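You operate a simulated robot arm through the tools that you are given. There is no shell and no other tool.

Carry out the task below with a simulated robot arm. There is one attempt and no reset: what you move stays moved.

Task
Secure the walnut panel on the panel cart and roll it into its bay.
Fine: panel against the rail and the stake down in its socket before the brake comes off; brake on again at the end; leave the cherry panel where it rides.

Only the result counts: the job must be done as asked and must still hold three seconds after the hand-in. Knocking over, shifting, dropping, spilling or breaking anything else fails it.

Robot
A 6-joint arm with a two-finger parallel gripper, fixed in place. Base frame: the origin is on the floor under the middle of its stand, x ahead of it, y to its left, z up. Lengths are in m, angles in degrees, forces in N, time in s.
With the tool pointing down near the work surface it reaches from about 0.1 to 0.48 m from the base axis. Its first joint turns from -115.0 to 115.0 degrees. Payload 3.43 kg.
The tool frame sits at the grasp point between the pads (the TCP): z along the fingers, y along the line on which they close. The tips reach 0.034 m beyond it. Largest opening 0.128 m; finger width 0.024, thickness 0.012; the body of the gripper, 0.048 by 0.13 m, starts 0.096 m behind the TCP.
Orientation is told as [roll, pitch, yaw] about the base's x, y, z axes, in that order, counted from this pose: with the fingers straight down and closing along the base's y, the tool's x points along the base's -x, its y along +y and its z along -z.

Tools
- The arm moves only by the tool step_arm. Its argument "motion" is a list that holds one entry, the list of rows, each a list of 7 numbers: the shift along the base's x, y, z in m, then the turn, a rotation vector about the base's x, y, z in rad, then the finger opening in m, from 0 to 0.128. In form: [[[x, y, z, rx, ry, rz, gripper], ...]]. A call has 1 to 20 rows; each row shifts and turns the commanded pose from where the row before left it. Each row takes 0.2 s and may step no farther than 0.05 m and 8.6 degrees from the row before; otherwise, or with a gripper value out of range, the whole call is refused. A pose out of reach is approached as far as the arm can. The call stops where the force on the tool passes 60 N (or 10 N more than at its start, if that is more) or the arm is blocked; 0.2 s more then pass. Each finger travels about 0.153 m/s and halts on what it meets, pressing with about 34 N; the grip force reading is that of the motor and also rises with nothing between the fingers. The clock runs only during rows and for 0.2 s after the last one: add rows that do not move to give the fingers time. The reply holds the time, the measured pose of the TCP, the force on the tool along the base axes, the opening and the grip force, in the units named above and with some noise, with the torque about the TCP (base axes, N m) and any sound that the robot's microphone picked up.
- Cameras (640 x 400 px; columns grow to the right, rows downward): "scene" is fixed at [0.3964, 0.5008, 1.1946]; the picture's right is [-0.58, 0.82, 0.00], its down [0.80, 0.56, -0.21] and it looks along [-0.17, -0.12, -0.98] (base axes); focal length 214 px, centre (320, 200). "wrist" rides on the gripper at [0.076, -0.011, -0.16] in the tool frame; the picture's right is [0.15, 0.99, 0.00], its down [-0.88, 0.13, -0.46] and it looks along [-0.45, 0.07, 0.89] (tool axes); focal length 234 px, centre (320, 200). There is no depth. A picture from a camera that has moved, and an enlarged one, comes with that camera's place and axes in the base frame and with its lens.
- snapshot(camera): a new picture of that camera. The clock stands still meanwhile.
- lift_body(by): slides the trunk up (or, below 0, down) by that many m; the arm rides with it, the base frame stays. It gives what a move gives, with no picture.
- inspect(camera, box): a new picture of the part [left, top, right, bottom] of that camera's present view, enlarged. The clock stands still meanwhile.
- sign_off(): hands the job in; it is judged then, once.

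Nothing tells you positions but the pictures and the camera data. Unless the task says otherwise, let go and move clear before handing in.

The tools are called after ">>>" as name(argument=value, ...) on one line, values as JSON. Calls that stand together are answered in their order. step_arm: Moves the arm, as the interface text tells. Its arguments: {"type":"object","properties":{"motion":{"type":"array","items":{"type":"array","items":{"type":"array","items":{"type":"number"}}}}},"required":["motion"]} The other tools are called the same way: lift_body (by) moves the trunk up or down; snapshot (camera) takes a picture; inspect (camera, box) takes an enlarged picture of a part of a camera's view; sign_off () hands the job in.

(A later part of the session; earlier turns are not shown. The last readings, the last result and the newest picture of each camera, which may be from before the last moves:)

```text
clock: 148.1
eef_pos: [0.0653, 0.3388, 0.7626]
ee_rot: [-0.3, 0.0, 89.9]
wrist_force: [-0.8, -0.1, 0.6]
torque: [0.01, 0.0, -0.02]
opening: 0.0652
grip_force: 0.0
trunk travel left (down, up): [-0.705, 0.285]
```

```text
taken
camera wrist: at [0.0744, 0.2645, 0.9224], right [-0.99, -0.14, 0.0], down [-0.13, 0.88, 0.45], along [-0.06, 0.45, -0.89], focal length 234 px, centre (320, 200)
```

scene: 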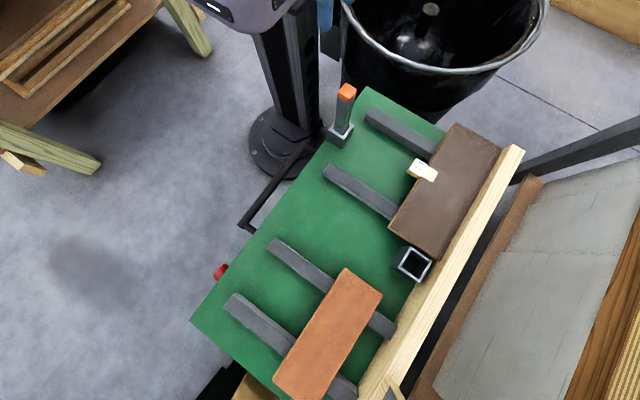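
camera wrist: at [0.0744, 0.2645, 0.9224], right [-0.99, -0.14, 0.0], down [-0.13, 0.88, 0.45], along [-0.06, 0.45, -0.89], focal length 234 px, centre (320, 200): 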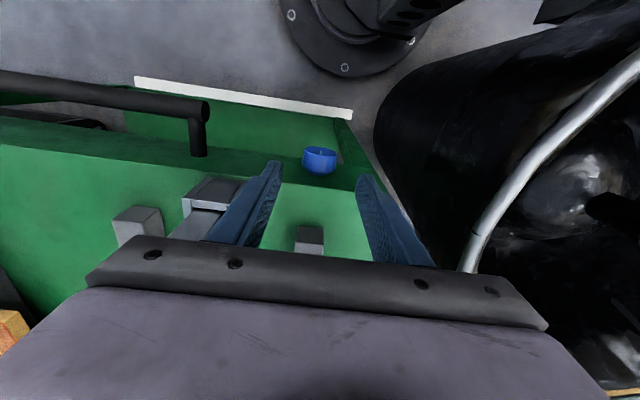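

The dial is right below and the way is clear. To get about 75° of turn per grip I'll start with the tool leaned 35° (palm toward −x), so I lean it first here in free space.

>>> step_arm(motion=[[[-0.0139, 0, 0, 0, -0.122, 0, 0.065], [-0.0139, 0, 0, 0, -0.122, 0, 0.065], [-0.0139, 0, 0, 0, -0.122, 0, 0.065], [-0.0139, 0, 0, 0, -0.122, 0, 0.065], [-0.0139, 0, 0, 0, -0.122, 0, 0.065]]])

>>> snapshot(camera="wrist")

>>> snapshot(camera="scene")

```text
clock: 149.5
eef_pos: [0.0836, 0.3688, 0.7726]
ee_rot: [-34.5, -1.6, 85.1]
wrist_force: [-0.2, 0.0, -0.1]
torque: [-0.01, -0.03, 0.01]
opening: 0.065
grip_force: 0.0
out of reach, approached as far as the arm can: row 4, 5
trunk travel left (down, up): [-0.705, 0.285]
stopped in row 5: the arm was blocked; the commanded pose is now the measured one
```

```text
taken
camera wrist: at [-0.005, 0.2976, 0.9078], right [-0.82, -0.06, -0.57], down [-0.29, 0.9, 0.33], along [0.49, 0.43, -0.76], focal length 234 px, centre (320, 200)
```

wrist: 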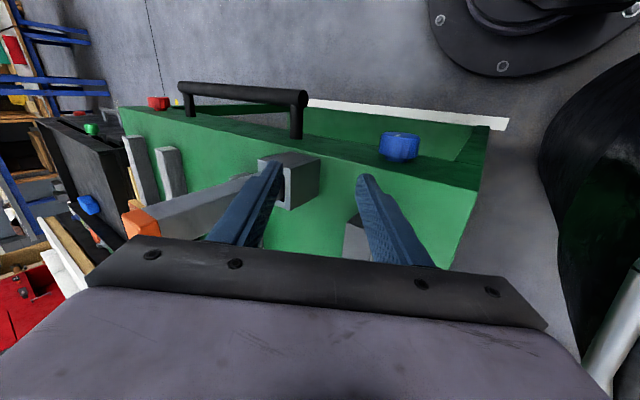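

```text
taken
```

scene: 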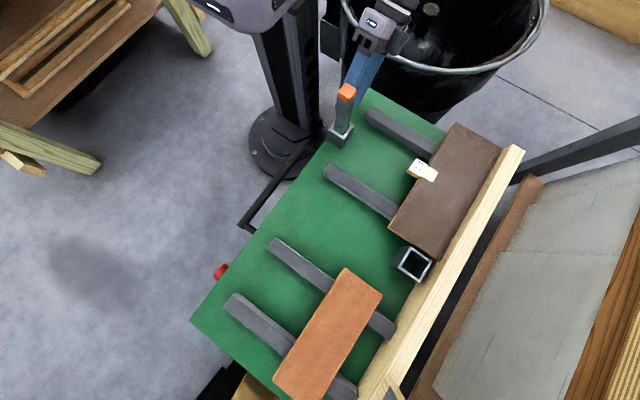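

The lean ran into a limit and the arm drifted toward the stake; forces read zero. I'll check the stake closely before moving away.

>>> inspect(camera="scene", box=[320, 60, 400, 150])

>>> inspect(camera="wrist", box=[110, 130, 400, 270])

```text
4.44 times, centred on (360, 105) of scene
camera zoom: at [0.3964, 0.5008, 1.1946], right [-0.58, 0.82, 0.0], down [0.8, 0.56, -0.21], along [-0.17, -0.12, -0.98], focal length 953 px, centre (142, 622)
```

zoom: 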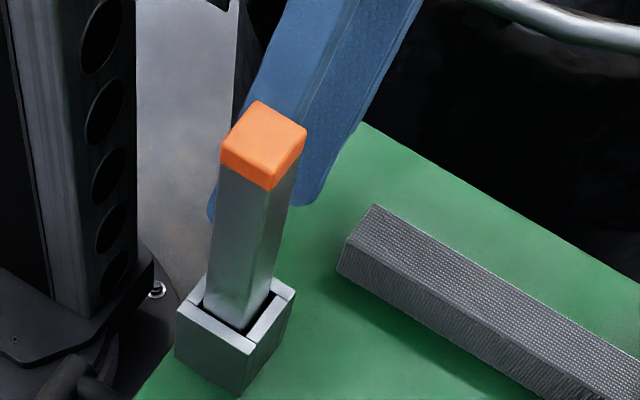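

```text
2.21 times, centred on (255, 200) of wrist
camera zoom: at [-0.005, 0.2976, 0.9078], right [-0.82, -0.06, -0.57], down [-0.29, 0.9, 0.33], along [0.49, 0.43, -0.76], focal length 517 px, centre (463, 200)
```

zoom: 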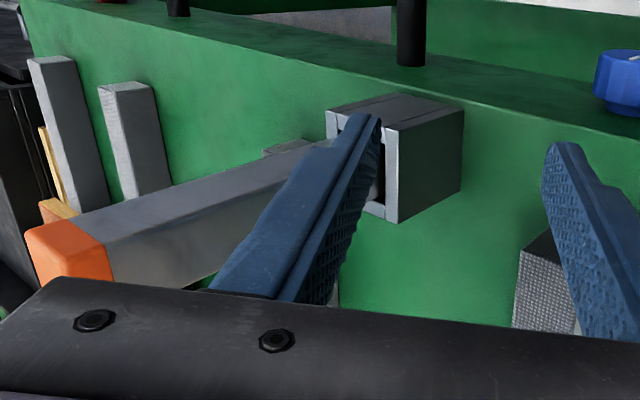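

The stake is still upright and seated; one fingertip is right beside it. I'll un-lean the tool while easing up and away from it.

>>> step_arm(motion=[[[-0.003, -0.004, 0.006, 0, 0.1, 0, 0.065], [-0.004, -0.006, 0.008, 0, 0.12, 0, 0.065], [-0.004, -0.01, 0.01, 0, 0.12, 0, 0.065], [-0.004, -0.01, 0.01, 0, 0.12, 0, 0.065], [-0.004, -0.01, 0.01, 0, 0.12, 0, 0.065]]])

>>> inspect(camera="scene", box=[320, 60, 400, 150])

```text
clock: 150.7
eef_pos: [0.063, 0.3277, 0.8163]
ee_rot: [-1.4, 1.3, 85.2]
wrist_force: [-0.1, -0.3, -0.2]
torque: [0.0, -0.01, -0.01]
opening: 0.065
grip_force: 0.1
trunk travel left (down, up): [-0.705, 0.285]
```

```text
4.44 times, centred on (360, 105) of scene
camera zoom: at [0.3964, 0.5008, 1.1946], right [-0.58, 0.82, 0.0], down [0.8, 0.56, -0.21], along [-0.17, -0.12, -0.98], focal length 953 px, centre (142, 622)
```

zoom: 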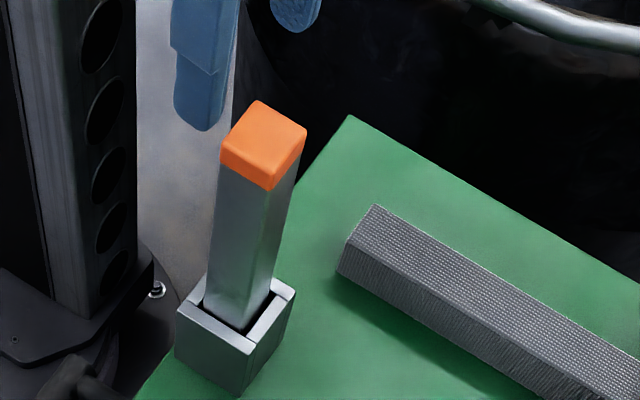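

The stake is untouched. A lean of −20° was reachable, so I'll use −20° to +40° per grip and re-grip a few times. Re-squaring and leaning to −20° up-left of the dial.

>>> step_arm(motion=[[[-0.0107, 0.0034, -0.022, 0.0076, -0.108, 0.028, 0.065], [-0.0107, 0.0034, -0.022, 0.0076, -0.108, 0.028, 0.065], [-0.0107, 0.0034, -0.022, 0.0076, -0.108, 0.028, 0.065]]])

>>> snapshot(camera="wrist")

```text
clock: 151.5
eef_pos: [0.0372, 0.3437, 0.7578]
ee_rot: [-19.7, -1.8, 88.7]
wrist_force: [0.7, 0.0, -0.2]
torque: [-0.01, 0.01, 0.01]
opening: 0.0649
grip_force: 0.0
trunk travel left (down, up): [-0.705, 0.285]
```

```text
taken
camera wrist: at [-0.0085, 0.265, 0.9087], right [-0.93, -0.11, -0.34], down [-0.26, 0.87, 0.41], along [0.25, 0.47, -0.85], focal length 234 px, centre (320, 200)
```

wrist: 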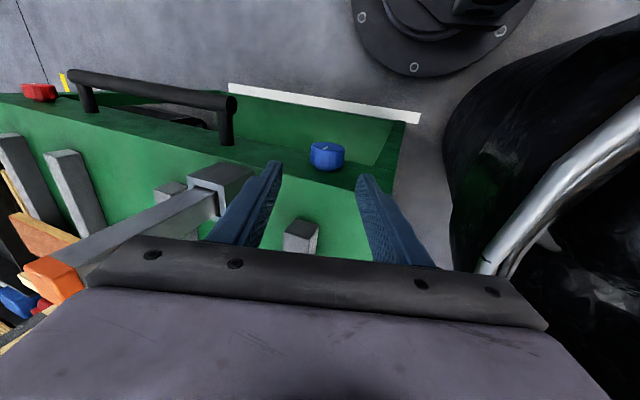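

The dial appears exactly where I calculated. Moving in along the tool axis to straddle it.

>>> step_arm(motion=[[[0.006, -0.0019, -0.03, 0, 0, 0, 0.065], [0.009, -0.0019, -0.03, 0, 0, 0, 0.065], [0.0128, -0.0019, -0.0408, 0, 0, 0, 0.065]]])

>>> snapshot(camera="wrist")

```text
clock: 152.3
eef_pos: [0.0599, 0.3328, 0.6474]
ee_rot: [-19.9, -0.7, 90.0]
wrist_force: [0.0, -0.1, -0.6]
torque: [-0.02, 0.02, 0.0]
opening: 0.0652
grip_force: 0.1
trunk travel left (down, up): [-0.705, 0.285]
```

```text
taken
camera wrist: at [0.0156, 0.2573, 0.8011], right [-0.93, -0.14, -0.34], down [-0.28, 0.88, 0.4], along [0.24, 0.46, -0.85], focal length 234 px, centre (320, 200)
```

wrist: 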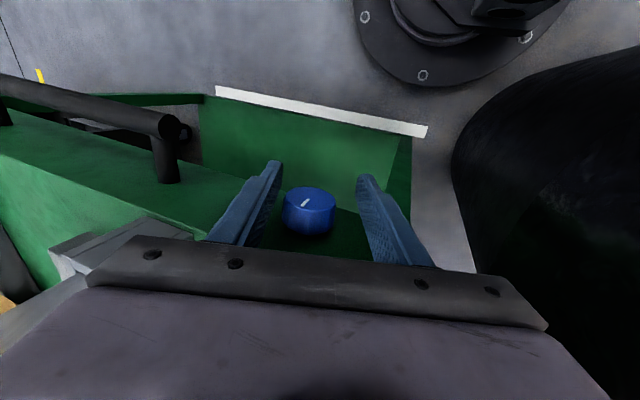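

>>> step_arm(motion=[[[0.004, 0.0055, 0.008, 0, 0, 0, 0.065], [0, 0, 0, 0, 0, 0, 0.065]]])

>>> inspect(camera="wrist", box=[220, 140, 400, 260])

```text
clock: 152.9
eef_pos: [0.0643, 0.3386, 0.6555]
ee_rot: [-19.9, -0.7, 90.0]
wrist_force: [0.6, -1.1, 0.0]
torque: [0.01, 0.03, 0.02]
opening: 0.0649
grip_force: 0.0
trunk travel left (down, up): [-0.705, 0.285]
```

```text
3.33 times, centred on (310, 200) of wrist
camera zoom: at [0.0194, 0.2629, 0.8098], right [-0.93, -0.14, -0.34], down [-0.28, 0.88, 0.4], along [0.24, 0.46, -0.85], focal length 781 px, centre (353, 200)
```

zoom: 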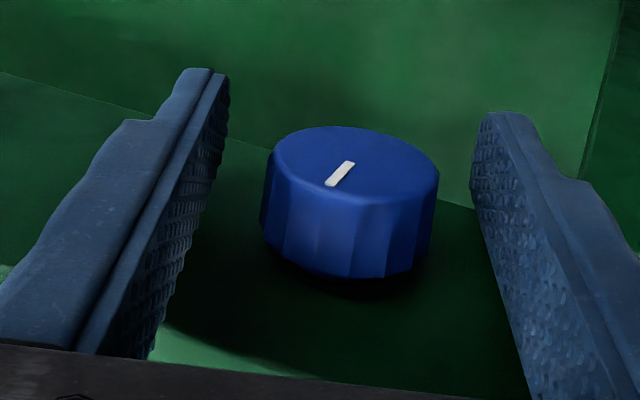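

The dial is centred between the fingers with its pointer up. Closing on it.

>>> step_arm(motion=[[[0, 0, 0, 0, 0, 0, 0.045], [0, 0, 0, 0, 0, 0, 0.03], [0, 0, 0, 0, 0, 0, 0.03], [0, 0, 0, 0, 0, 0, 0.03]]])

>>> inspect(camera="wrist", box=[220, 140, 400, 260])

```text
clock: 153.9
eef_pos: [0.0647, 0.3404, 0.6567]
ee_rot: [-19.9, -0.8, 90.0]
wrist_force: [-0.4, 0.0, 0.7]
torque: [-0.14, 0.07, 0.39]
opening: 0.0395
grip_force: 44.2
trunk travel left (down, up): [-0.705, 0.285]
```

```text
3.33 times, centred on (310, 200) of wrist
camera zoom: at [0.0194, 0.2628, 0.8099], right [-0.93, -0.14, -0.34], down [-0.28, 0.88, 0.4], along [0.24, 0.46, -0.85], focal length 781 px, centre (353, 200)
```

zoom: 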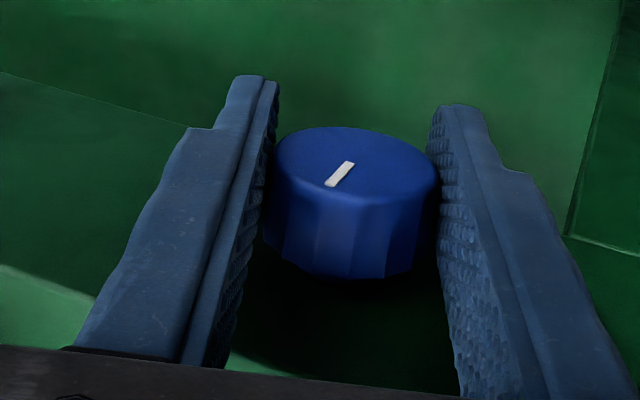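

The dial is gripped (39.5 mm). Turning it clockwise a few degrees as a test, watching torque and sound.

>>> step_arm(motion=[[[0, 0, 0, 0, 0.07, 0, 0.03], [0, 0, 0, 0, 0.07, 0, 0.03], [0, 0, 0, 0, 0, 0, 0.03]]])

>>> inspect(camera="wrist", box=[220, 140, 400, 260])

```text
clock: 154.7
eef_pos: [0.065, 0.3393, 0.6582]
ee_rot: [-12.0, -0.8, 89.8]
wrist_force: [2.3, 3.9, 3.0]
torque: [-0.6, 0.0, 0.56]
opening: 0.0399
grip_force: 45.2
trunk travel left (down, up): [-0.705, 0.285]
```

```text
3.33 times, centred on (310, 200) of wrist
camera zoom: at [0.0415, 0.2628, 0.8146], right [-0.97, -0.14, -0.21], down [-0.22, 0.88, 0.43], along [0.12, 0.46, -0.88], focal length 781 px, centre (353, 200)
```

zoom: 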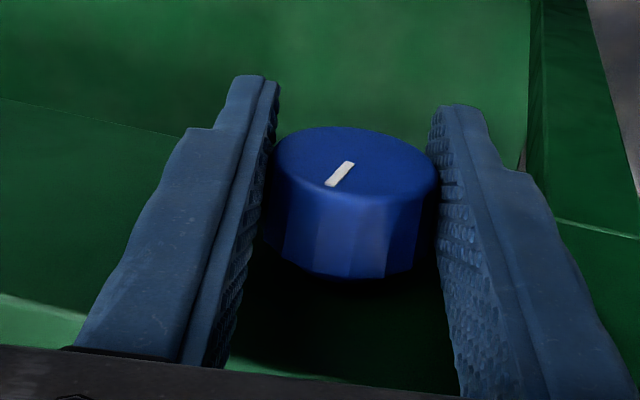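

The pointer stayed fixed relative to the gripper, so the dial turns with it freely. Continuing clockwise.

>>> step_arm(motion=[[[0, 0, 0, 0, 0.1, 0, 0.03], [0, 0, 0, 0, 0.1, 0, 0.03], [0, 0, 0, 0, 0.1, 0, 0.03], [0, 0, 0, 0, 0.1, 0, 0.03], [0, 0, 0, 0, 0, 0, 0.03]]])

>>> inspect(camera="wrist", box=[220, 140, 400, 260])

```text
clock: 155.9
eef_pos: [0.0653, 0.338, 0.6566]
ee_rot: [11.0, -0.7, 89.5]
wrist_force: [7.7, 9.0, 4.1]
torque: [-0.61, 0.0, 0.7]
opening: 0.0395
grip_force: 44.7
trunk travel left (down, up): [-0.705, 0.285]
```

```text
3.33 times, centred on (310, 200) of wrist
camera zoom: at [0.1051, 0.2629, 0.8109], right [-0.97, -0.14, 0.19], down [-0.03, 0.87, 0.48], along [-0.23, 0.46, -0.86], focal length 781 px, centre (353, 200)
```

zoom: 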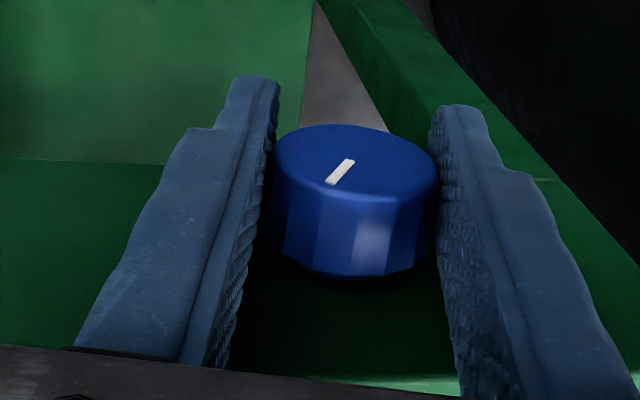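

>>> step_arm(motion=[[[0, 0, 0, 0, 0.1, 0, 0.03], [0, 0, 0, 0, 0.1, 0, 0.03], [0, 0, 0, 0, 0.1, 0, 0.03], [0, 0, 0, 0, 0.1, 0, 0.03], [0, 0, 0, 0, 0, 0, 0.03]]])

>>> inspect(camera="wrist", box=[220, 140, 400, 260])

>>> snapshot(camera="scene")

```text
clock: 156.9
eef_pos: [0.0598, 0.3394, 0.6627]
ee_rot: [32.5, -1.4, 90.6]
wrist_force: [-19.6, -13.0, 29.0]
torque: [2.4, -9.59, 0.1]
opening: 0.0581
grip_force: 24.9
trunk travel left (down, up): [-0.705, 0.285]
stopped in row 5: the force on the tool passed its limit at 70 N (the readings are from after the stop); the commanded pose is now the measured one
```

```text
3.33 times, centred on (310, 200) of wrist
camera zoom: at [0.1543, 0.2628, 0.7896], right [-0.83, -0.17, 0.53], down [0.12, 0.87, 0.48], along [-0.54, 0.46, -0.7], focal length 781 px, centre (353, 200)
```

zoom: 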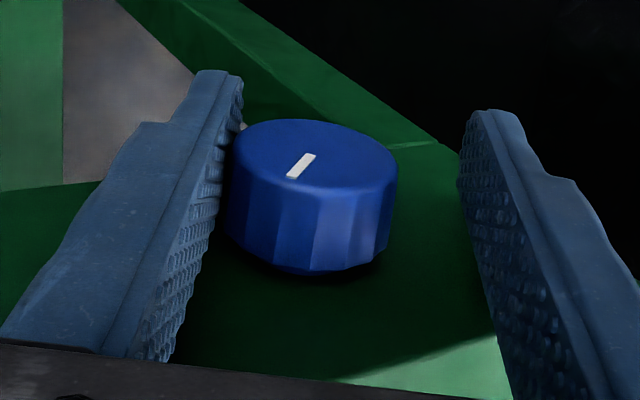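

```text
taken
```

scene: 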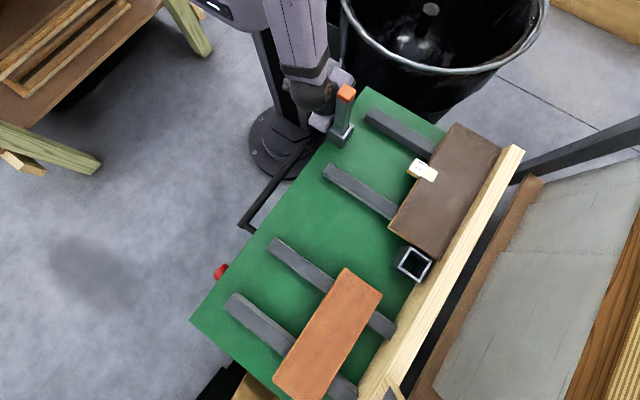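

The turn was stopped by 70 N: the wrist housing most likely pressed against the stake as it swung toward +x. I'll open the fingers and swing back, then check the stake.

>>> step_arm(motion=[[[-0.002, -0.004, 0, 0, -0.05, 0, 0.07], [-0.002, -0.003, 0, 0, -0.1, 0, 0.07], [0, 0, 0, 0, -0.1, 0, 0.07], [0, 0, 0, 0, -0.1, 0, 0.07]]])

>>> inspect(camera="scene", box=[310, 60, 400, 160])

>>> inspect(camera="wrist", box=[220, 140, 400, 260])

```text
clock: 157.9
eef_pos: [0.0573, 0.332, 0.6598]
ee_rot: [12.7, -0.9, 90.3]
wrist_force: [-0.7, 0.1, 0.2]
torque: [0.01, -0.01, 0.0]
opening: 0.0701
grip_force: 0.1
trunk travel left (down, up): [-0.705, 0.285]
```

```text
4.00 times, centred on (355, 110) of scene
camera zoom: at [0.3964, 0.5008, 1.1946], right [-0.58, 0.82, 0.0], down [0.8, 0.56, -0.21], along [-0.17, -0.12, -0.98], focal length 858 px, centre (180, 560)
```

zoom: 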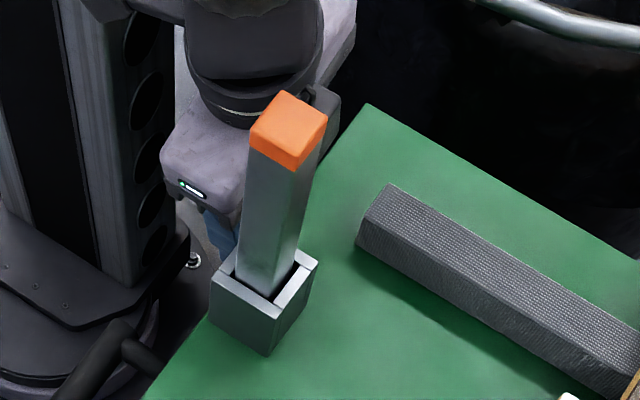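

```text
3.33 times, centred on (310, 200) of wrist
camera zoom: at [0.1029, 0.2572, 0.8125], right [-0.96, -0.16, 0.21], down [-0.03, 0.87, 0.49], along [-0.26, 0.46, -0.85], focal length 781 px, centre (353, 200)
```

zoom: 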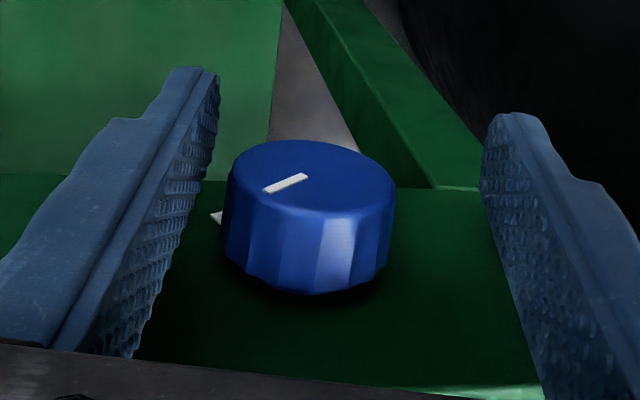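

The stake stands fine and the dial is now roughly 50° round. I'll limit the swing to +18° and re-grip in smaller bites: rotate back with open fingers around the dial.

>>> step_arm(motion=[[[0.004, 0.002, -0.002, 0, -0.1, 0, 0.07], [0.002, 0.002, -0.001, 0, -0.1, 0, 0.07], [0, 0, 0, 0, -0.12, 0, 0.07], [0, 0, 0, 0, -0.12, 0, 0.07], [0, 0, 0, 0, -0.12, 0, 0.07], [0, 0, 0, 0, 0, 0, 0.07]]])

>>> inspect(camera="wrist", box=[220, 140, 400, 260])

```text
clock: 159.3
eef_pos: [0.0635, 0.3377, 0.6577]
ee_rot: [-19.5, -0.4, 90.9]
wrist_force: [-1.1, 0.4, -0.2]
torque: [0.0, -0.03, 0.03]
opening: 0.0702
grip_force: 0.1
trunk travel left (down, up): [-0.705, 0.285]
```

```text
3.33 times, centred on (310, 200) of wrist
camera zoom: at [0.0213, 0.2618, 0.8111], right [-0.93, -0.16, -0.33], down [-0.29, 0.87, 0.39], along [0.23, 0.46, -0.86], focal length 781 px, centre (353, 200)
```

zoom: 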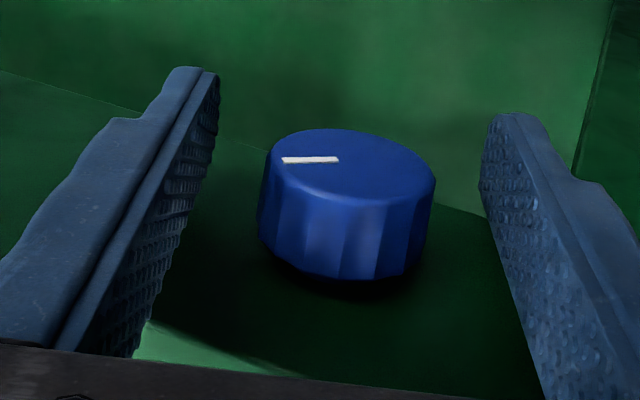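

The dial now points to about 47° clockwise. Gripping again and turning to about +17° lean.

>>> step_arm(motion=[[[0.001, 0, 0, 0, 0, 0, 0.045], [0, 0, 0, 0, 0, 0, 0.03], [0, 0, 0, 0, 0, 0, 0.03], [0, 0, 0, 0, 0.1, 0, 0.03], [0, 0, 0, 0, 0.1, 0, 0.03], [0, 0, 0, 0, 0.1, 0, 0.03], [0, 0, 0, 0, 0.1, 0, 0.03], [0, 0, 0, 0, 0.1, 0, 0.03], [0, 0, 0, 0, 0.1, 0, 0.03], [0, 0, 0, 0, 0, 0, 0.03]]])

>>> inspect(camera="wrist", box=[220, 140, 400, 260])

```text
clock: 161.5
eef_pos: [0.0652, 0.3375, 0.6566]
ee_rot: [15.1, -1.2, 90.1]
wrist_force: [10.0, 6.4, 16.6]
torque: [-0.09, -0.01, -1.0]
opening: 0.04
grip_force: 44.7
trunk travel left (down, up): [-0.705, 0.285]
```

```text
3.33 times, centred on (310, 200) of wrist
camera zoom: at [0.1171, 0.2612, 0.8076], right [-0.96, -0.15, 0.25], down [-0.01, 0.87, 0.49], along [-0.3, 0.47, -0.83], focal length 781 px, centre (353, 200)
```

zoom: 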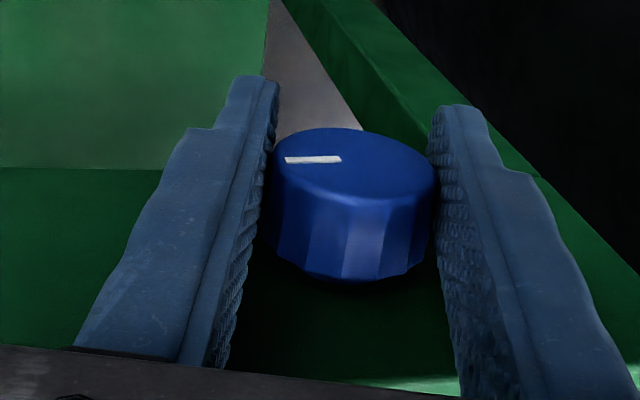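

The dial follows (about 82° now). Another bite: open, swing back, re-grip, and turn again.

>>> step_arm(motion=[[[0, 0, 0, 0, 0, 0, 0.07], [0, 0, 0, 0, 0, 0, 0.07], [0, 0, 0, 0, -0.12, 0, 0.07], [0, 0, 0, 0, -0.12, 0, 0.07], [0, 0, 0, 0, -0.12, 0, 0.07], [0, 0, 0, 0, -0.12, 0, 0.07], [0, 0, 0, 0, -0.12, 0, 0.07], [0, 0, 0, 0, 0, 0, 0.07], [0, 0, 0, 0, 0, 0, 0.045], [0, 0, 0, 0, 0, 0, 0.03], [0, 0, 0, 0, 0, 0, 0.03]]])

>>> inspect(camera="wrist", box=[220, 140, 400, 260])

```text
clock: 163.9
eef_pos: [0.0628, 0.3376, 0.6569]
ee_rot: [-19.4, -0.5, 90.8]
wrist_force: [0.5, 0.1, 1.2]
torque: [0.03, 0.0, -0.23]
opening: 0.0391
grip_force: 44.8
trunk travel left (down, up): [-0.705, 0.285]
```

```text
3.33 times, centred on (310, 200) of wrist
camera zoom: at [0.022, 0.2617, 0.8112], right [-0.93, -0.16, -0.33], down [-0.29, 0.87, 0.39], along [0.23, 0.46, -0.86], focal length 781 px, centre (353, 200)
```

zoom: 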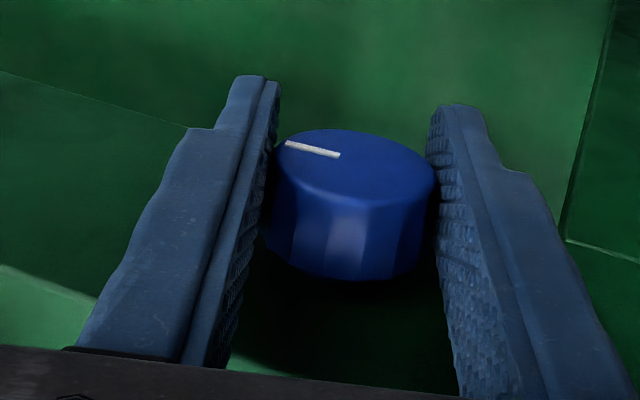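

>>> step_arm(motion=[[[0.001, 0, 0, 0, 0.1, 0, 0.03], [0, 0, 0, 0, 0.1, 0, 0.03], [0, 0, 0, 0, 0.1, 0, 0.03], [0, 0, 0, 0, 0.1, 0, 0.03], [0, 0, 0, 0, 0.1, 0, 0.03], [0, 0, 0, 0, 0.1, 0, 0.03], [0, 0, 0, 0, 0, 0, 0.03], [0, 0, 0, 0, 0, 0, 0.07], [0, 0, 0, 0, 0, 0, 0.07], [0, 0, 0, 0, -0.12, 0, 0.07], [0, 0, 0, 0, -0.12, 0, 0.07], [0, 0, 0, 0, -0.12, 0, 0.07], [0, 0, 0, 0, -0.12, 0, 0.07], [0, 0, 0, 0, -0.12, 0, 0.07], [0, 0, 0, 0, 0, 0, 0.07]]])

>>> inspect(camera="wrist", box=[220, 140, 400, 260])

```text
clock: 167.1
eef_pos: [0.0656, 0.3384, 0.6569]
ee_rot: [-19.5, -0.5, 90.8]
wrist_force: [0.6, 0.5, 0.3]
torque: [0.01, -0.02, 0.0]
opening: 0.0701
grip_force: 0.0
trunk travel left (down, up): [-0.705, 0.285]
```

```text
3.33 times, centred on (310, 200) of wrist
camera zoom: at [0.0234, 0.2615, 0.8107], right [-0.93, -0.16, -0.33], down [-0.29, 0.87, 0.39], along [0.23, 0.46, -0.86], focal length 781 px, centre (353, 200)
```

zoom: 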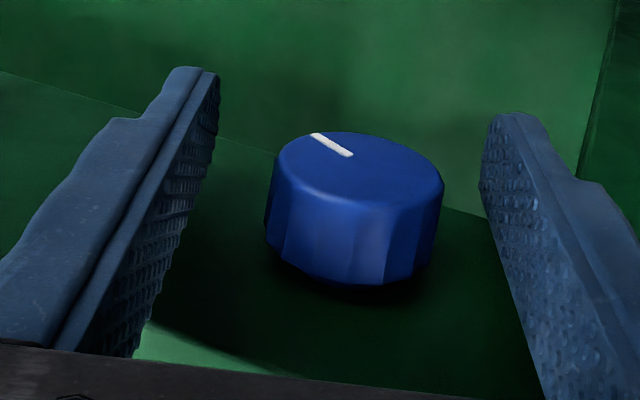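

The pointer is at about 112°; the mark is at 150°. One more bite of 37°.

>>> step_arm(motion=[[[0, 0, 0, 0, 0, 0, 0.045], [0, 0, 0, 0, 0, 0, 0.03], [0, 0, 0, 0, 0, 0, 0.03], [0, 0, 0, 0, 0.11, 0, 0.03], [0, 0, 0, 0, 0.11, 0, 0.03], [0, 0, 0, 0, 0.11, 0, 0.03], [0, 0, 0, 0, 0.11, 0, 0.03], [0, 0, 0, 0, 0.11, 0, 0.03], [0, 0, 0, 0, 0.1, 0, 0.03], [0, 0, 0, 0, 0, 0, 0.03]]])

>>> inspect(camera="wrist", box=[220, 140, 400, 260])

```text
clock: 168.7
eef_pos: [0.0647, 0.3376, 0.6574]
ee_rot: [1.3, -0.4, 90.4]
wrist_force: [-26.2, 5.2, -9.8]
torque: [-0.67, 0.1, -0.39]
opening: 0.0395
grip_force: 45.0
trunk travel left (down, up): [-0.705, 0.285]
stopped in row 7: the force on the tool passed its limit at 67 N (the readings are from after the stop); the commanded pose is now the measured one
```

```text
3.33 times, centred on (310, 200) of wrist
camera zoom: at [0.0796, 0.2627, 0.8159], right [-0.99, -0.15, 0.02], down [-0.12, 0.88, 0.47], along [-0.09, 0.46, -0.88], focal length 781 px, centre (353, 200)
```

zoom: 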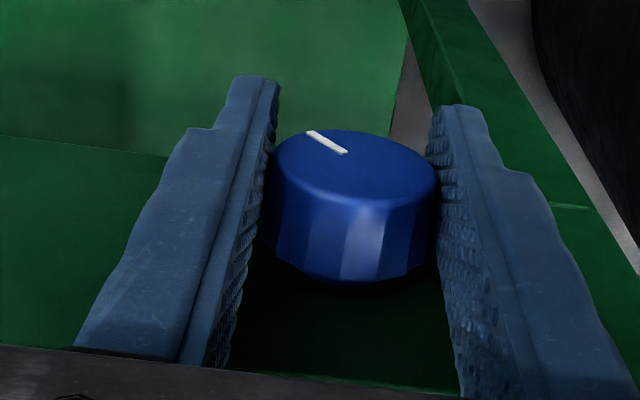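

The turn met resistance at about 136°. I'll nudge once more, gently, to see if this is an end stop.

>>> step_arm(motion=[[[0, 0, 0, 0, 0, 0, 0.03], [0, 0, 0, 0, 0.04, 0, 0.03], [0, 0, 0, 0, 0, 0, 0.03]]])

>>> inspect(camera="wrist", box=[220, 140, 400, 260])

```text
clock: 169.5
eef_pos: [0.0663, 0.3385, 0.6576]
ee_rot: [3.6, -0.4, 90.4]
wrist_force: [-39.4, 8.5, -8.9]
torque: [-0.15, 0.06, -0.45]
opening: 0.0396
grip_force: 44.6
trunk travel left (down, up): [-0.705, 0.285]
```

```text
3.33 times, centred on (310, 200) of wrist
camera zoom: at [0.086, 0.2629, 0.8153], right [-0.99, -0.15, 0.06], down [-0.11, 0.88, 0.47], along [-0.13, 0.46, -0.88], focal length 781 px, centre (353, 200)
```

zoom: 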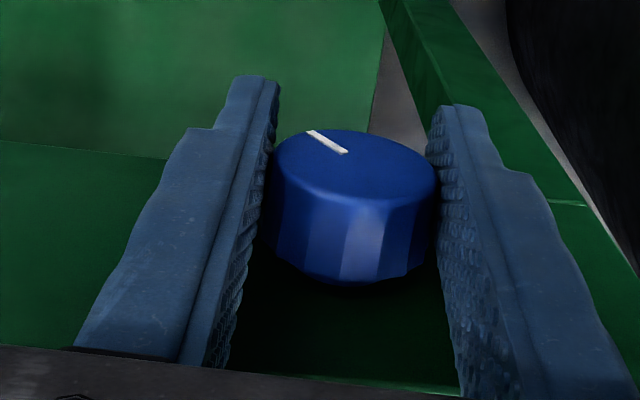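

The dial still turns; the side force is just my commanded centre being a few millimetres off. I'll relax that offset and continue.

>>> step_arm(motion=[[[-0.004, 0.001, -0.001, 0, 0, 0, 0.03], [0, 0, 0, 0, 0.05, 0, 0.03], [0, 0, 0, 0, 0.05, 0, 0.03], [0, 0, 0, 0, 0, 0, 0.03]]])

>>> inspect(camera="wrist", box=[220, 140, 400, 260])

```text
clock: 170.5
eef_pos: [0.0655, 0.3384, 0.6571]
ee_rot: [9.5, -0.7, 90.1]
wrist_force: [5.4, -0.9, 25.9]
torque: [-0.83, 0.0, -0.37]
opening: 0.0398
grip_force: 44.7
trunk travel left (down, up): [-0.705, 0.285]
```

```text
3.33 times, centred on (310, 200) of wrist
camera zoom: at [0.1017, 0.2619, 0.8117], right [-0.98, -0.15, 0.16], down [-0.06, 0.87, 0.48], along [-0.21, 0.46, -0.86], focal length 781 px, centre (353, 200)
```

zoom: 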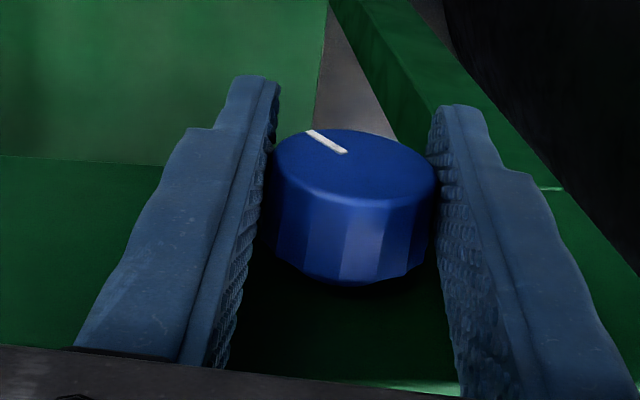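

>>> step_arm(motion=[[[0, 0, 0.002, 0, 0.05, 0, 0.03], [0, 0, 0.001, 0, 0.05, 0, 0.03], [0, 0, 0, 0, 0.03, 0, 0.03], [0, 0, 0, 0, 0, 0, 0.03]]])

>>> inspect(camera="wrist", box=[220, 140, 400, 260])

```text
clock: 171.5
eef_pos: [0.0657, 0.338, 0.6576]
ee_rot: [16.7, -0.6, 90.2]
wrist_force: [10.7, 0.4, -30.8]
torque: [0.54, -0.04, -0.74]
opening: 0.0395
grip_force: 44.9
trunk travel left (down, up): [-0.705, 0.285]
```

```text
3.33 times, centred on (310, 200) of wrist
camera zoom: at [0.1214, 0.2628, 0.8061], right [-0.95, -0.15, 0.28], down [0.01, 0.88, 0.48], along [-0.32, 0.46, -0.83], focal length 781 px, centre (353, 200)
```

zoom: 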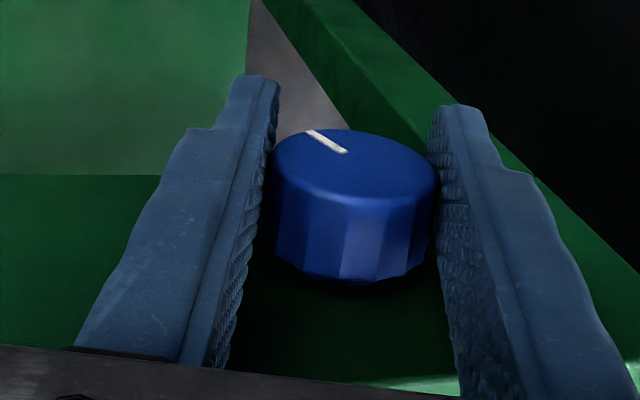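

The pointer should now be at about 150°, on the mark. Releasing and rising straight up.

>>> step_arm(motion=[[[0, 0, 0, 0, 0, 0, 0.07], [0, 0, 0, 0, 0, 0, 0.07], [0, 0, 0, 0, -0.1, 0, 0.07], [0, 0, 0, 0, -0.1, 0, 0.07], [0, 0, 0, 0, -0.09, 0, 0.07], [0, -0.005, 0.03, 0, 0, 0, 0.07], [0, -0.005, 0.04, 0, 0, 0, 0.07], [0, -0.01, 0.04, 0, 0, 0, 0.07], [0, -0.01, 0.04, 0, 0, 0, 0.07], [0, -0.01, 0.04, 0, 0, 0, 0.07]]])

>>> snapshot(camera="wrist")

>>> snapshot(camera="scene")

```text
clock: 173.7
eef_pos: [0.0629, 0.297, 0.8482]
ee_rot: [0.2, -0.4, 90.3]
wrist_force: [-0.3, -0.7, -0.9]
torque: [0.05, -0.01, 0.0]
opening: 0.0698
grip_force: 0.1
trunk travel left (down, up): [-0.705, 0.285]
```

```text
taken
camera wrist: at [0.0744, 0.2219, 1.0079], right [-0.99, -0.15, 0.0], down [-0.13, 0.88, 0.46], along [-0.07, 0.46, -0.89], focal length 234 px, centre (320, 200)
```

wrist: 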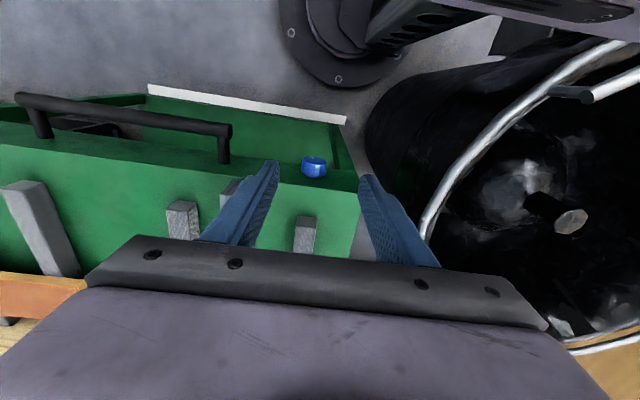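

```text
taken
```

scene: 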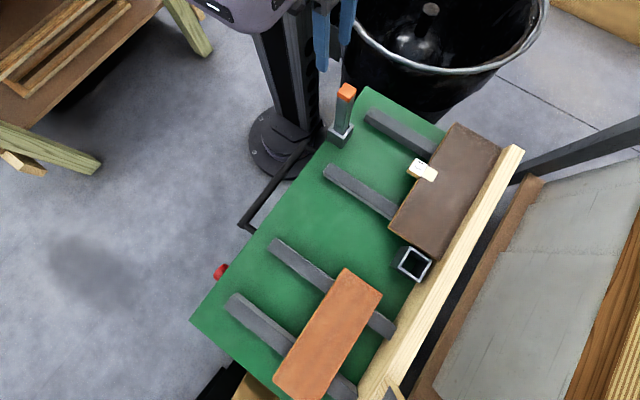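

The stake, panels and cart are unchanged. Now to the handle: I'll measure its bar precisely before gripping it.

>>> inspect(camera="wrist", box=[0, 80, 250, 180])

>>> inspect(camera="scene", box=[220, 130, 330, 250])

>>> inspect(camera="wrist", box=[285, 140, 345, 185])

```text
2.56 times, centred on (125, 130) of wrist
camera zoom: at [0.0744, 0.2219, 1.0079], right [-0.99, -0.15, 0.0], down [-0.13, 0.88, 0.46], along [-0.07, 0.46, -0.89], focal length 600 px, centre (819, 379)
```

zoom: 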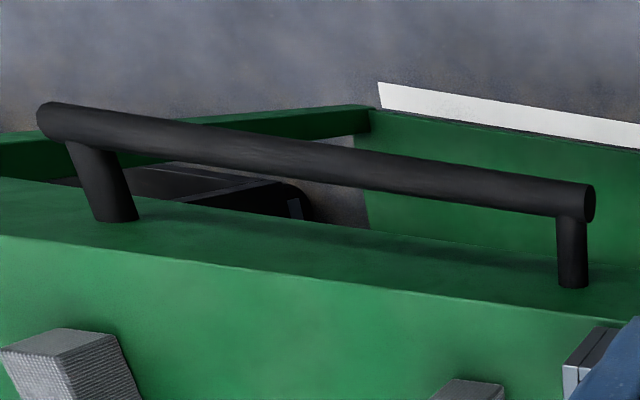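

```text
3.33 times, centred on (275, 190) of scene
camera zoom: at [0.3964, 0.5008, 1.1946], right [-0.58, 0.82, 0.0], down [0.8, 0.56, -0.21], along [-0.17, -0.12, -0.98], focal length 715 px, centre (470, 233)
```

zoom: 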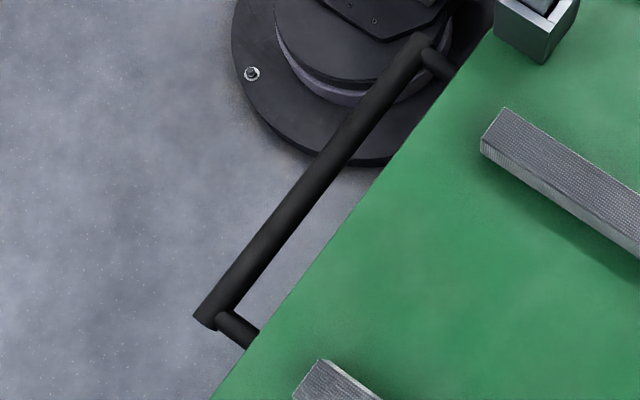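

```text
8.89 times, centred on (315, 162) of wrist
camera zoom: at [0.0744, 0.2219, 1.0079], right [-0.99, -0.15, 0.0], down [-0.13, 0.88, 0.46], along [-0.07, 0.46, -0.89], focal length 2082 px, centre (364, 533)
```

zoom: 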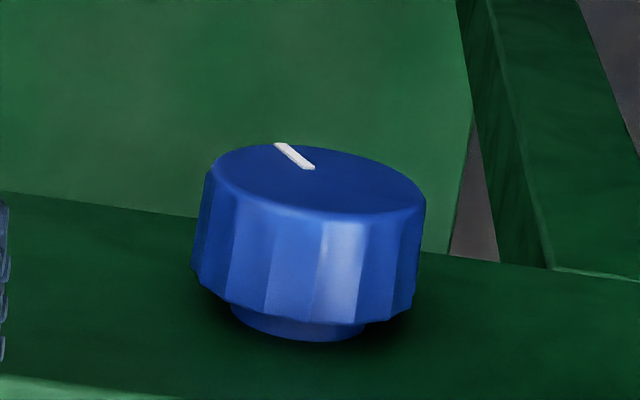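

The blue pointer now sits exactly on its mark (150°). The handle bar is centred at y 0.310, z 0.660, from x 0.195 to 0.472. I'll turn the tool so the fingers close along y and go above the middle of the bar.

>>> step_arm(motion=[[[0.0234, -0.004, 0.003, 0, 0, -0.1428, 0.06], [0.0234, -0.004, 0.003, 0, 0, -0.1428, 0.06], [0.0234, -0.004, 0.003, 0, 0, -0.1428, 0.06], [0.0234, -0.004, 0, 0, 0, -0.1428, 0.06], [0.0234, 0, 0, 0, 0, -0.1428, 0.06], [0.0234, 0, 0, 0, 0, -0.1428, 0.06], [0.0234, 0, 0, 0, 0, -0.1428, 0.06], [0.0234, 0, 0, 0, 0, -0.1428, 0.06], [0.0234, 0, 0, 0, 0, -0.1428, 0.06], [0.0234, 0, 0, 0, 0, -0.1428, 0.06], [0.0234, 0, 0, 0, 0, -0.1428, 0.06]]])

>>> snapshot(camera="wrist")

```text
clock: 176.1
eef_pos: [0.3221, 0.2822, 0.8581]
ee_rot: [0.2, -0.5, 0.1]
wrist_force: [0.5, 0.1, 0.0]
torque: [0.0, 0.05, -0.01]
opening: 0.06
grip_force: 0.1
trunk travel left (down, up): [-0.705, 0.285]
```

```text
taken
camera wrist: at [0.2442, 0.2724, 1.0167], right [-0.15, 0.99, 0.0], down [0.88, 0.13, 0.46], along [0.46, 0.07, -0.89], focal length 234 px, centre (320, 200)
```

wrist: 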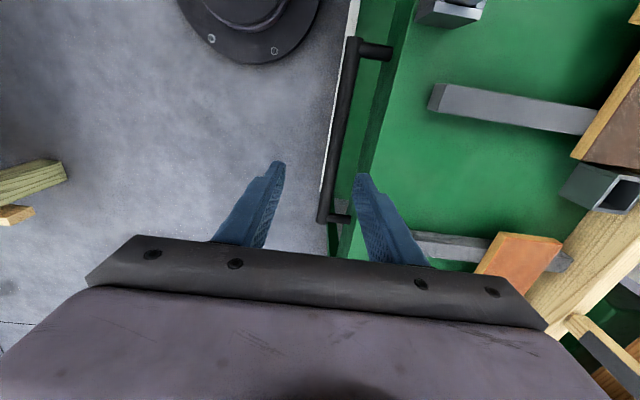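

The bar is between and below the fingers. Tilting 20° toward +y and descending to straddle the bar.

>>> step_arm(motion=[[[0, -0.004, -0.028, 0.1163, 0, 0, 0.045], [0, -0.004, -0.028, 0.1163, 0, 0, 0.045], [0, -0.005, -0.029, 0.1163, 0, 0, 0.045]]])

>>> snapshot(camera="wrist")

```text
clock: 176.9
eef_pos: [0.3219, 0.2684, 0.7736]
ee_rot: [20.0, -0.7, 0.1]
wrist_force: [-0.9, 0.9, 1.5]
torque: [-0.03, 0.03, -0.03]
opening: 0.0449
grip_force: 0.1
trunk travel left (down, up): [-0.705, 0.285]
```

```text
taken
camera wrist: at [0.2437, 0.2053, 0.9189], right [-0.15, 0.93, 0.34], down [0.88, -0.03, 0.48], along [0.46, 0.37, -0.81], focal length 234 px, centre (320, 200)
```

wrist: 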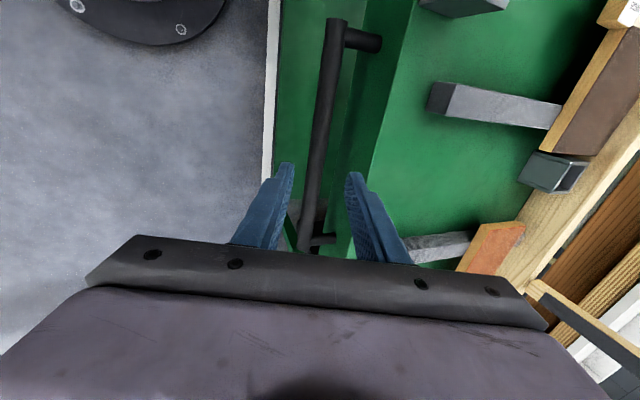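

The bar is lined up between the fingers. Moving down onto it.

>>> step_arm(motion=[[[0, 0.0137, -0.0376, 0, 0, 0, 0.045], [0, 0.0137, -0.0376, 0, 0, 0, 0.045], [0, 0.0137, -0.0376, 0, 0, 0, 0.045]]])

>>> inspect(camera="wrist", box=[230, 100, 430, 280])

```text
clock: 177.7
eef_pos: [0.3223, 0.3104, 0.6598]
ee_rot: [20.2, -0.7, 0.2]
wrist_force: [-0.2, 0.5, 0.3]
torque: [0.02, 0.0, -0.06]
opening: 0.0451
grip_force: 0.1
trunk travel left (down, up): [-0.705, 0.285]
```

```text
2.22 times, centred on (330, 190) of wrist
camera zoom: at [0.2446, 0.246, 0.8069], right [-0.15, 0.93, 0.34], down [0.88, -0.03, 0.48], along [0.46, 0.37, -0.81], focal length 520 px, centre (298, 222)
```

zoom: 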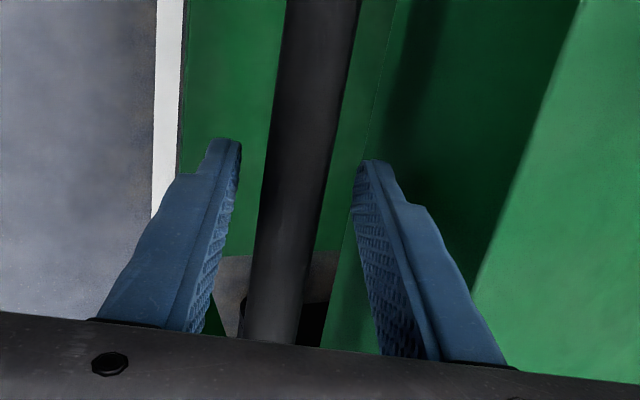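

>>> step_arm(motion=[[[0, 0, 0, 0, 0, 0, 0.025], [0, 0, 0, 0, 0, 0, 0.01], [0, 0, 0, 0, 0, 0, 0.0], [0, 0, 0, 0, 0, 0, 0.0]]])

>>> inspect(camera="wrist", box=[230, 100, 430, 280])

```text
clock: 178.7
eef_pos: [0.3225, 0.3071, 0.6606]
ee_rot: [20.0, -0.6, 0.2]
wrist_force: [0.1, -12.2, -13.1]
torque: [-0.08, -0.94, -0.89]
opening: 0.0218
grip_force: 45.3
trunk travel left (down, up): [-0.705, 0.285]
```

```text
2.22 times, centred on (330, 190) of wrist
camera zoom: at [0.2444, 0.2446, 0.8066], right [-0.15, 0.93, 0.34], down [0.88, -0.03, 0.48], along [0.46, 0.37, -0.81], focal length 520 px, centre (298, 222)
```

zoom: 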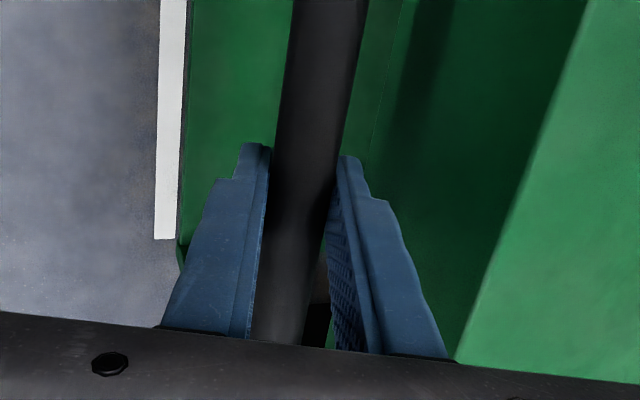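

The handle is gripped. Now a gentle push toward the bench to see whether the brake is off.

>>> step_arm(motion=[[[0, 0.003, 0, 0, 0, 0, 0.0], [0, 0.003, 0, 0, 0, 0, 0.0]]])

```text
clock: 179.3
eef_pos: [0.3223, 0.3074, 0.6607]
ee_rot: [19.5, -0.7, -0.1]
wrist_force: [4.9, -41.6, 8.2]
torque: [-0.3, 1.03, 0.13]
opening: 0.0216
grip_force: 45.5
trunk travel left (down, up): [-0.705, 0.285]
```

The cart holds firm at 42 N. I'll ease off, then try a gentle pull as well to see if it rolls at all.

>>> step_arm(motion=[[[0, -0.006, 0, 0, 0, 0, 0.0], [0, -0.003, 0, 0, 0, 0, 0.0], [0, -0.003, 0, 0, 0, 0, 0.0]]])

```text
clock: 180.1
eef_pos: [0.3222, 0.3086, 0.6607]
ee_rot: [20.4, -0.7, 0.2]
wrist_force: [2.0, 9.6, -16.8]
torque: [-0.01, -0.89, -0.97]
opening: 0.0218
grip_force: 44.6
trunk travel left (down, up): [-0.705, 0.285]
```

>>> step_arm(motion=[[[0, -0.003, 0, 0, 0, 0, 0.0], [0, -0.003, 0, 0, 0, 0, 0.0]]])

```text
clock: 180.7
eef_pos: [0.3212, 0.3061, 0.663]
ee_rot: [20.9, -0.5, 0.3]
wrist_force: [-0.8, 45.7, -17.3]
torque: [0.12, 0.07, -1.02]
opening: 0.0217
grip_force: 44.9
trunk travel left (down, up): [-0.705, 0.285]
```

The cart is locked both ways, so the blue dial at its mark has not released the brake; the red dial must be tried. First I let go of the handle.

>>> step_arm(motion=[[[0, 0.004, 0, 0, 0, 0, 0.0], [0, 0, 0, 0, 0, 0, 0.045], [0, 0, 0, 0, 0, 0, 0.045], [0, -0.0137, 0.0376, 0, 0, 0, 0.045], [0, -0.0137, 0.0376, 0, 0, 0, 0.045], [0, -0.0137, 0.0376, 0, 0, 0, 0.045], [0, -0.01, 0.03, 0, 0, 0, 0.045]]])

>>> snapshot(camera="scene")

>>> inspect(camera="scene", box=[310, 60, 520, 250])

```text
clock: 182.3
eef_pos: [0.3224, 0.2512, 0.8033]
ee_rot: [20.2, -0.5, 0.0]
wrist_force: [0.9, -0.7, -0.6]
torque: [0.01, -0.02, -0.01]
opening: 0.0451
grip_force: 0.1
trunk travel left (down, up): [-0.705, 0.285]
```

```text
taken
```

scene: 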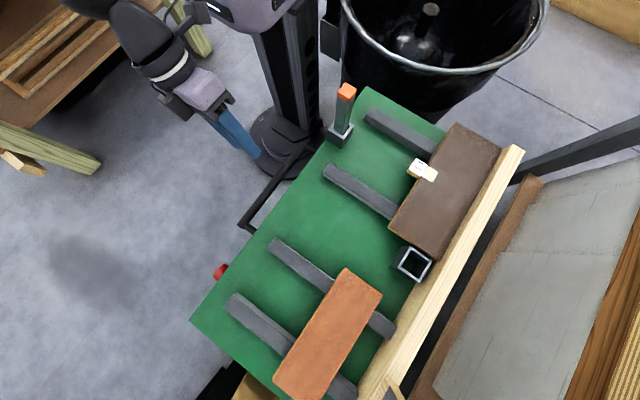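

```text
2.11 times, centred on (415, 155) of scene
camera zoom: at [0.3964, 0.5008, 1.1946], right [-0.58, 0.82, 0.0], down [0.8, 0.56, -0.21], along [-0.17, -0.12, -0.98], focal length 452 px, centre (120, 295)
```

zoom: 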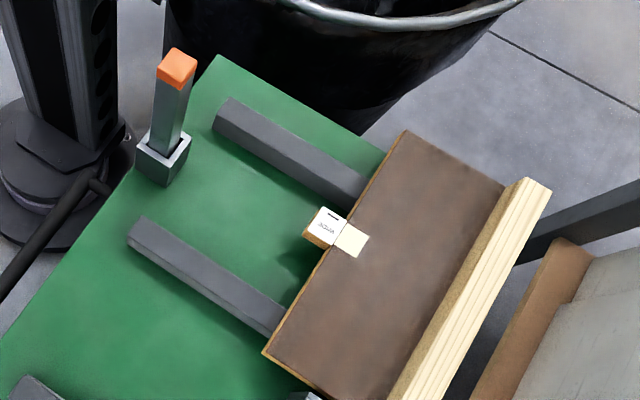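

Everything on the cart is unchanged. Now I'll reorient toward the red dial: first a vertical tool in front of the cart, then level.

>>> step_arm(motion=[[[0.01, -0.015, 0.02, -0.1163, 0, 0, 0.06], [0.01, -0.015, 0.02, -0.1163, 0, 0, 0.06], [0.01, -0.015, 0.02, -0.1163, 0, 0, 0.06], [0.005, 0, 0.008, 0, 0, -0.1428, 0.06], [0.005, 0, 0.008, 0, 0, -0.1428, 0.06], [0.005, 0, 0.008, 0, 0, -0.1428, 0.06], [0.005, 0, 0.008, 0, 0, -0.1428, 0.06], [0.005, 0, 0.008, 0, 0, -0.1428, 0.06], [0.005, 0, 0.008, 0, 0, -0.1428, 0.06], [0.005, 0, 0.008, 0, 0, -0.1428, 0.06], [0.005, 0, 0.008, 0, 0, -0.1428, 0.06], [0.005, 0, 0.008, 0, 0, -0.1428, 0.06], [0.005, 0, 0.008, 0, 0, -0.1428, 0.06], [0.005, 0, 0.008, 0, 0, -0.1428, 0.06]]])

```text
clock: 185.3
eef_pos: [0.4045, 0.2063, 0.9522]
ee_rot: [0.1, -0.5, -89.8]
wrist_force: [-0.5, -0.2, 0.7]
torque: [-0.02, 0.0, 0.01]
opening: 0.0599
grip_force: 0.0
trunk travel left (down, up): [-0.705, 0.285]
```

>>> step_arm(motion=[[[0.015, -0.005, 0, 0.1428, 0, 0, 0.06], [0.015, -0.005, 0, 0.1428, 0, 0, 0.06], [0.015, -0.005, 0, 0.1428, 0, 0, 0.06], [0.015, -0.005, 0, 0.1428, 0, 0, 0.06], [0.015, -0.005, 0, 0.1428, 0, 0, 0.06], [0.016, -0.005, 0, 0.1428, 0, 0, 0.06], [0.016, -0.005, 0, 0.1428, 0, 0, 0.06], [0.016, -0.005, 0, 0.1428, 0, 0, 0.06], [0.017, -0.005, 0, 0.1428, 0, 0, 0.06], [0.018, -0.005, 0, 0.1428, 0, 0, 0.06], [0.019, -0.005, 0, 0.1428, 0, 0, 0.06]]])

```text
clock: 187.7
eef_pos: [0.5851, 0.1502, 0.9504]
ee_rot: [45.7, 89.4, -44.5]
wrist_force: [0.3, 0.3, -1.2]
torque: [0.03, 0.01, 0.02]
opening: 0.0598
grip_force: 0.1
trunk travel left (down, up): [-0.705, 0.285]
```

Level and in front of the red dial, high above the handle's height. Lowering the trunk to dial height.

>>> lift_body(by=-0.292)

>>> snapshot(camera="wrist")

```text
clock: 190.6
eef_pos: [0.5836, 0.1494, 0.6599]
ee_rot: [35.1, 89.2, -55.2]
wrist_force: [0.2, 0.5, -0.3]
torque: [0.01, -0.03, 0.0]
opening: 0.06
grip_force: 0.1
trunk travel left (down, up): [-0.413, 0.577]
```

```text
taken
camera wrist: at [0.5704, -0.0067, 0.7366], right [0.99, 0.0, 0.15], down [0.13, -0.46, -0.88], along [0.07, 0.89, -0.46], focal length 234 px, centre (320, 200)
```

wrist: 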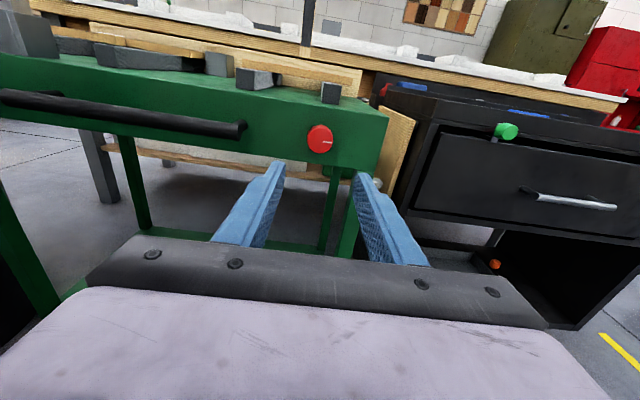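

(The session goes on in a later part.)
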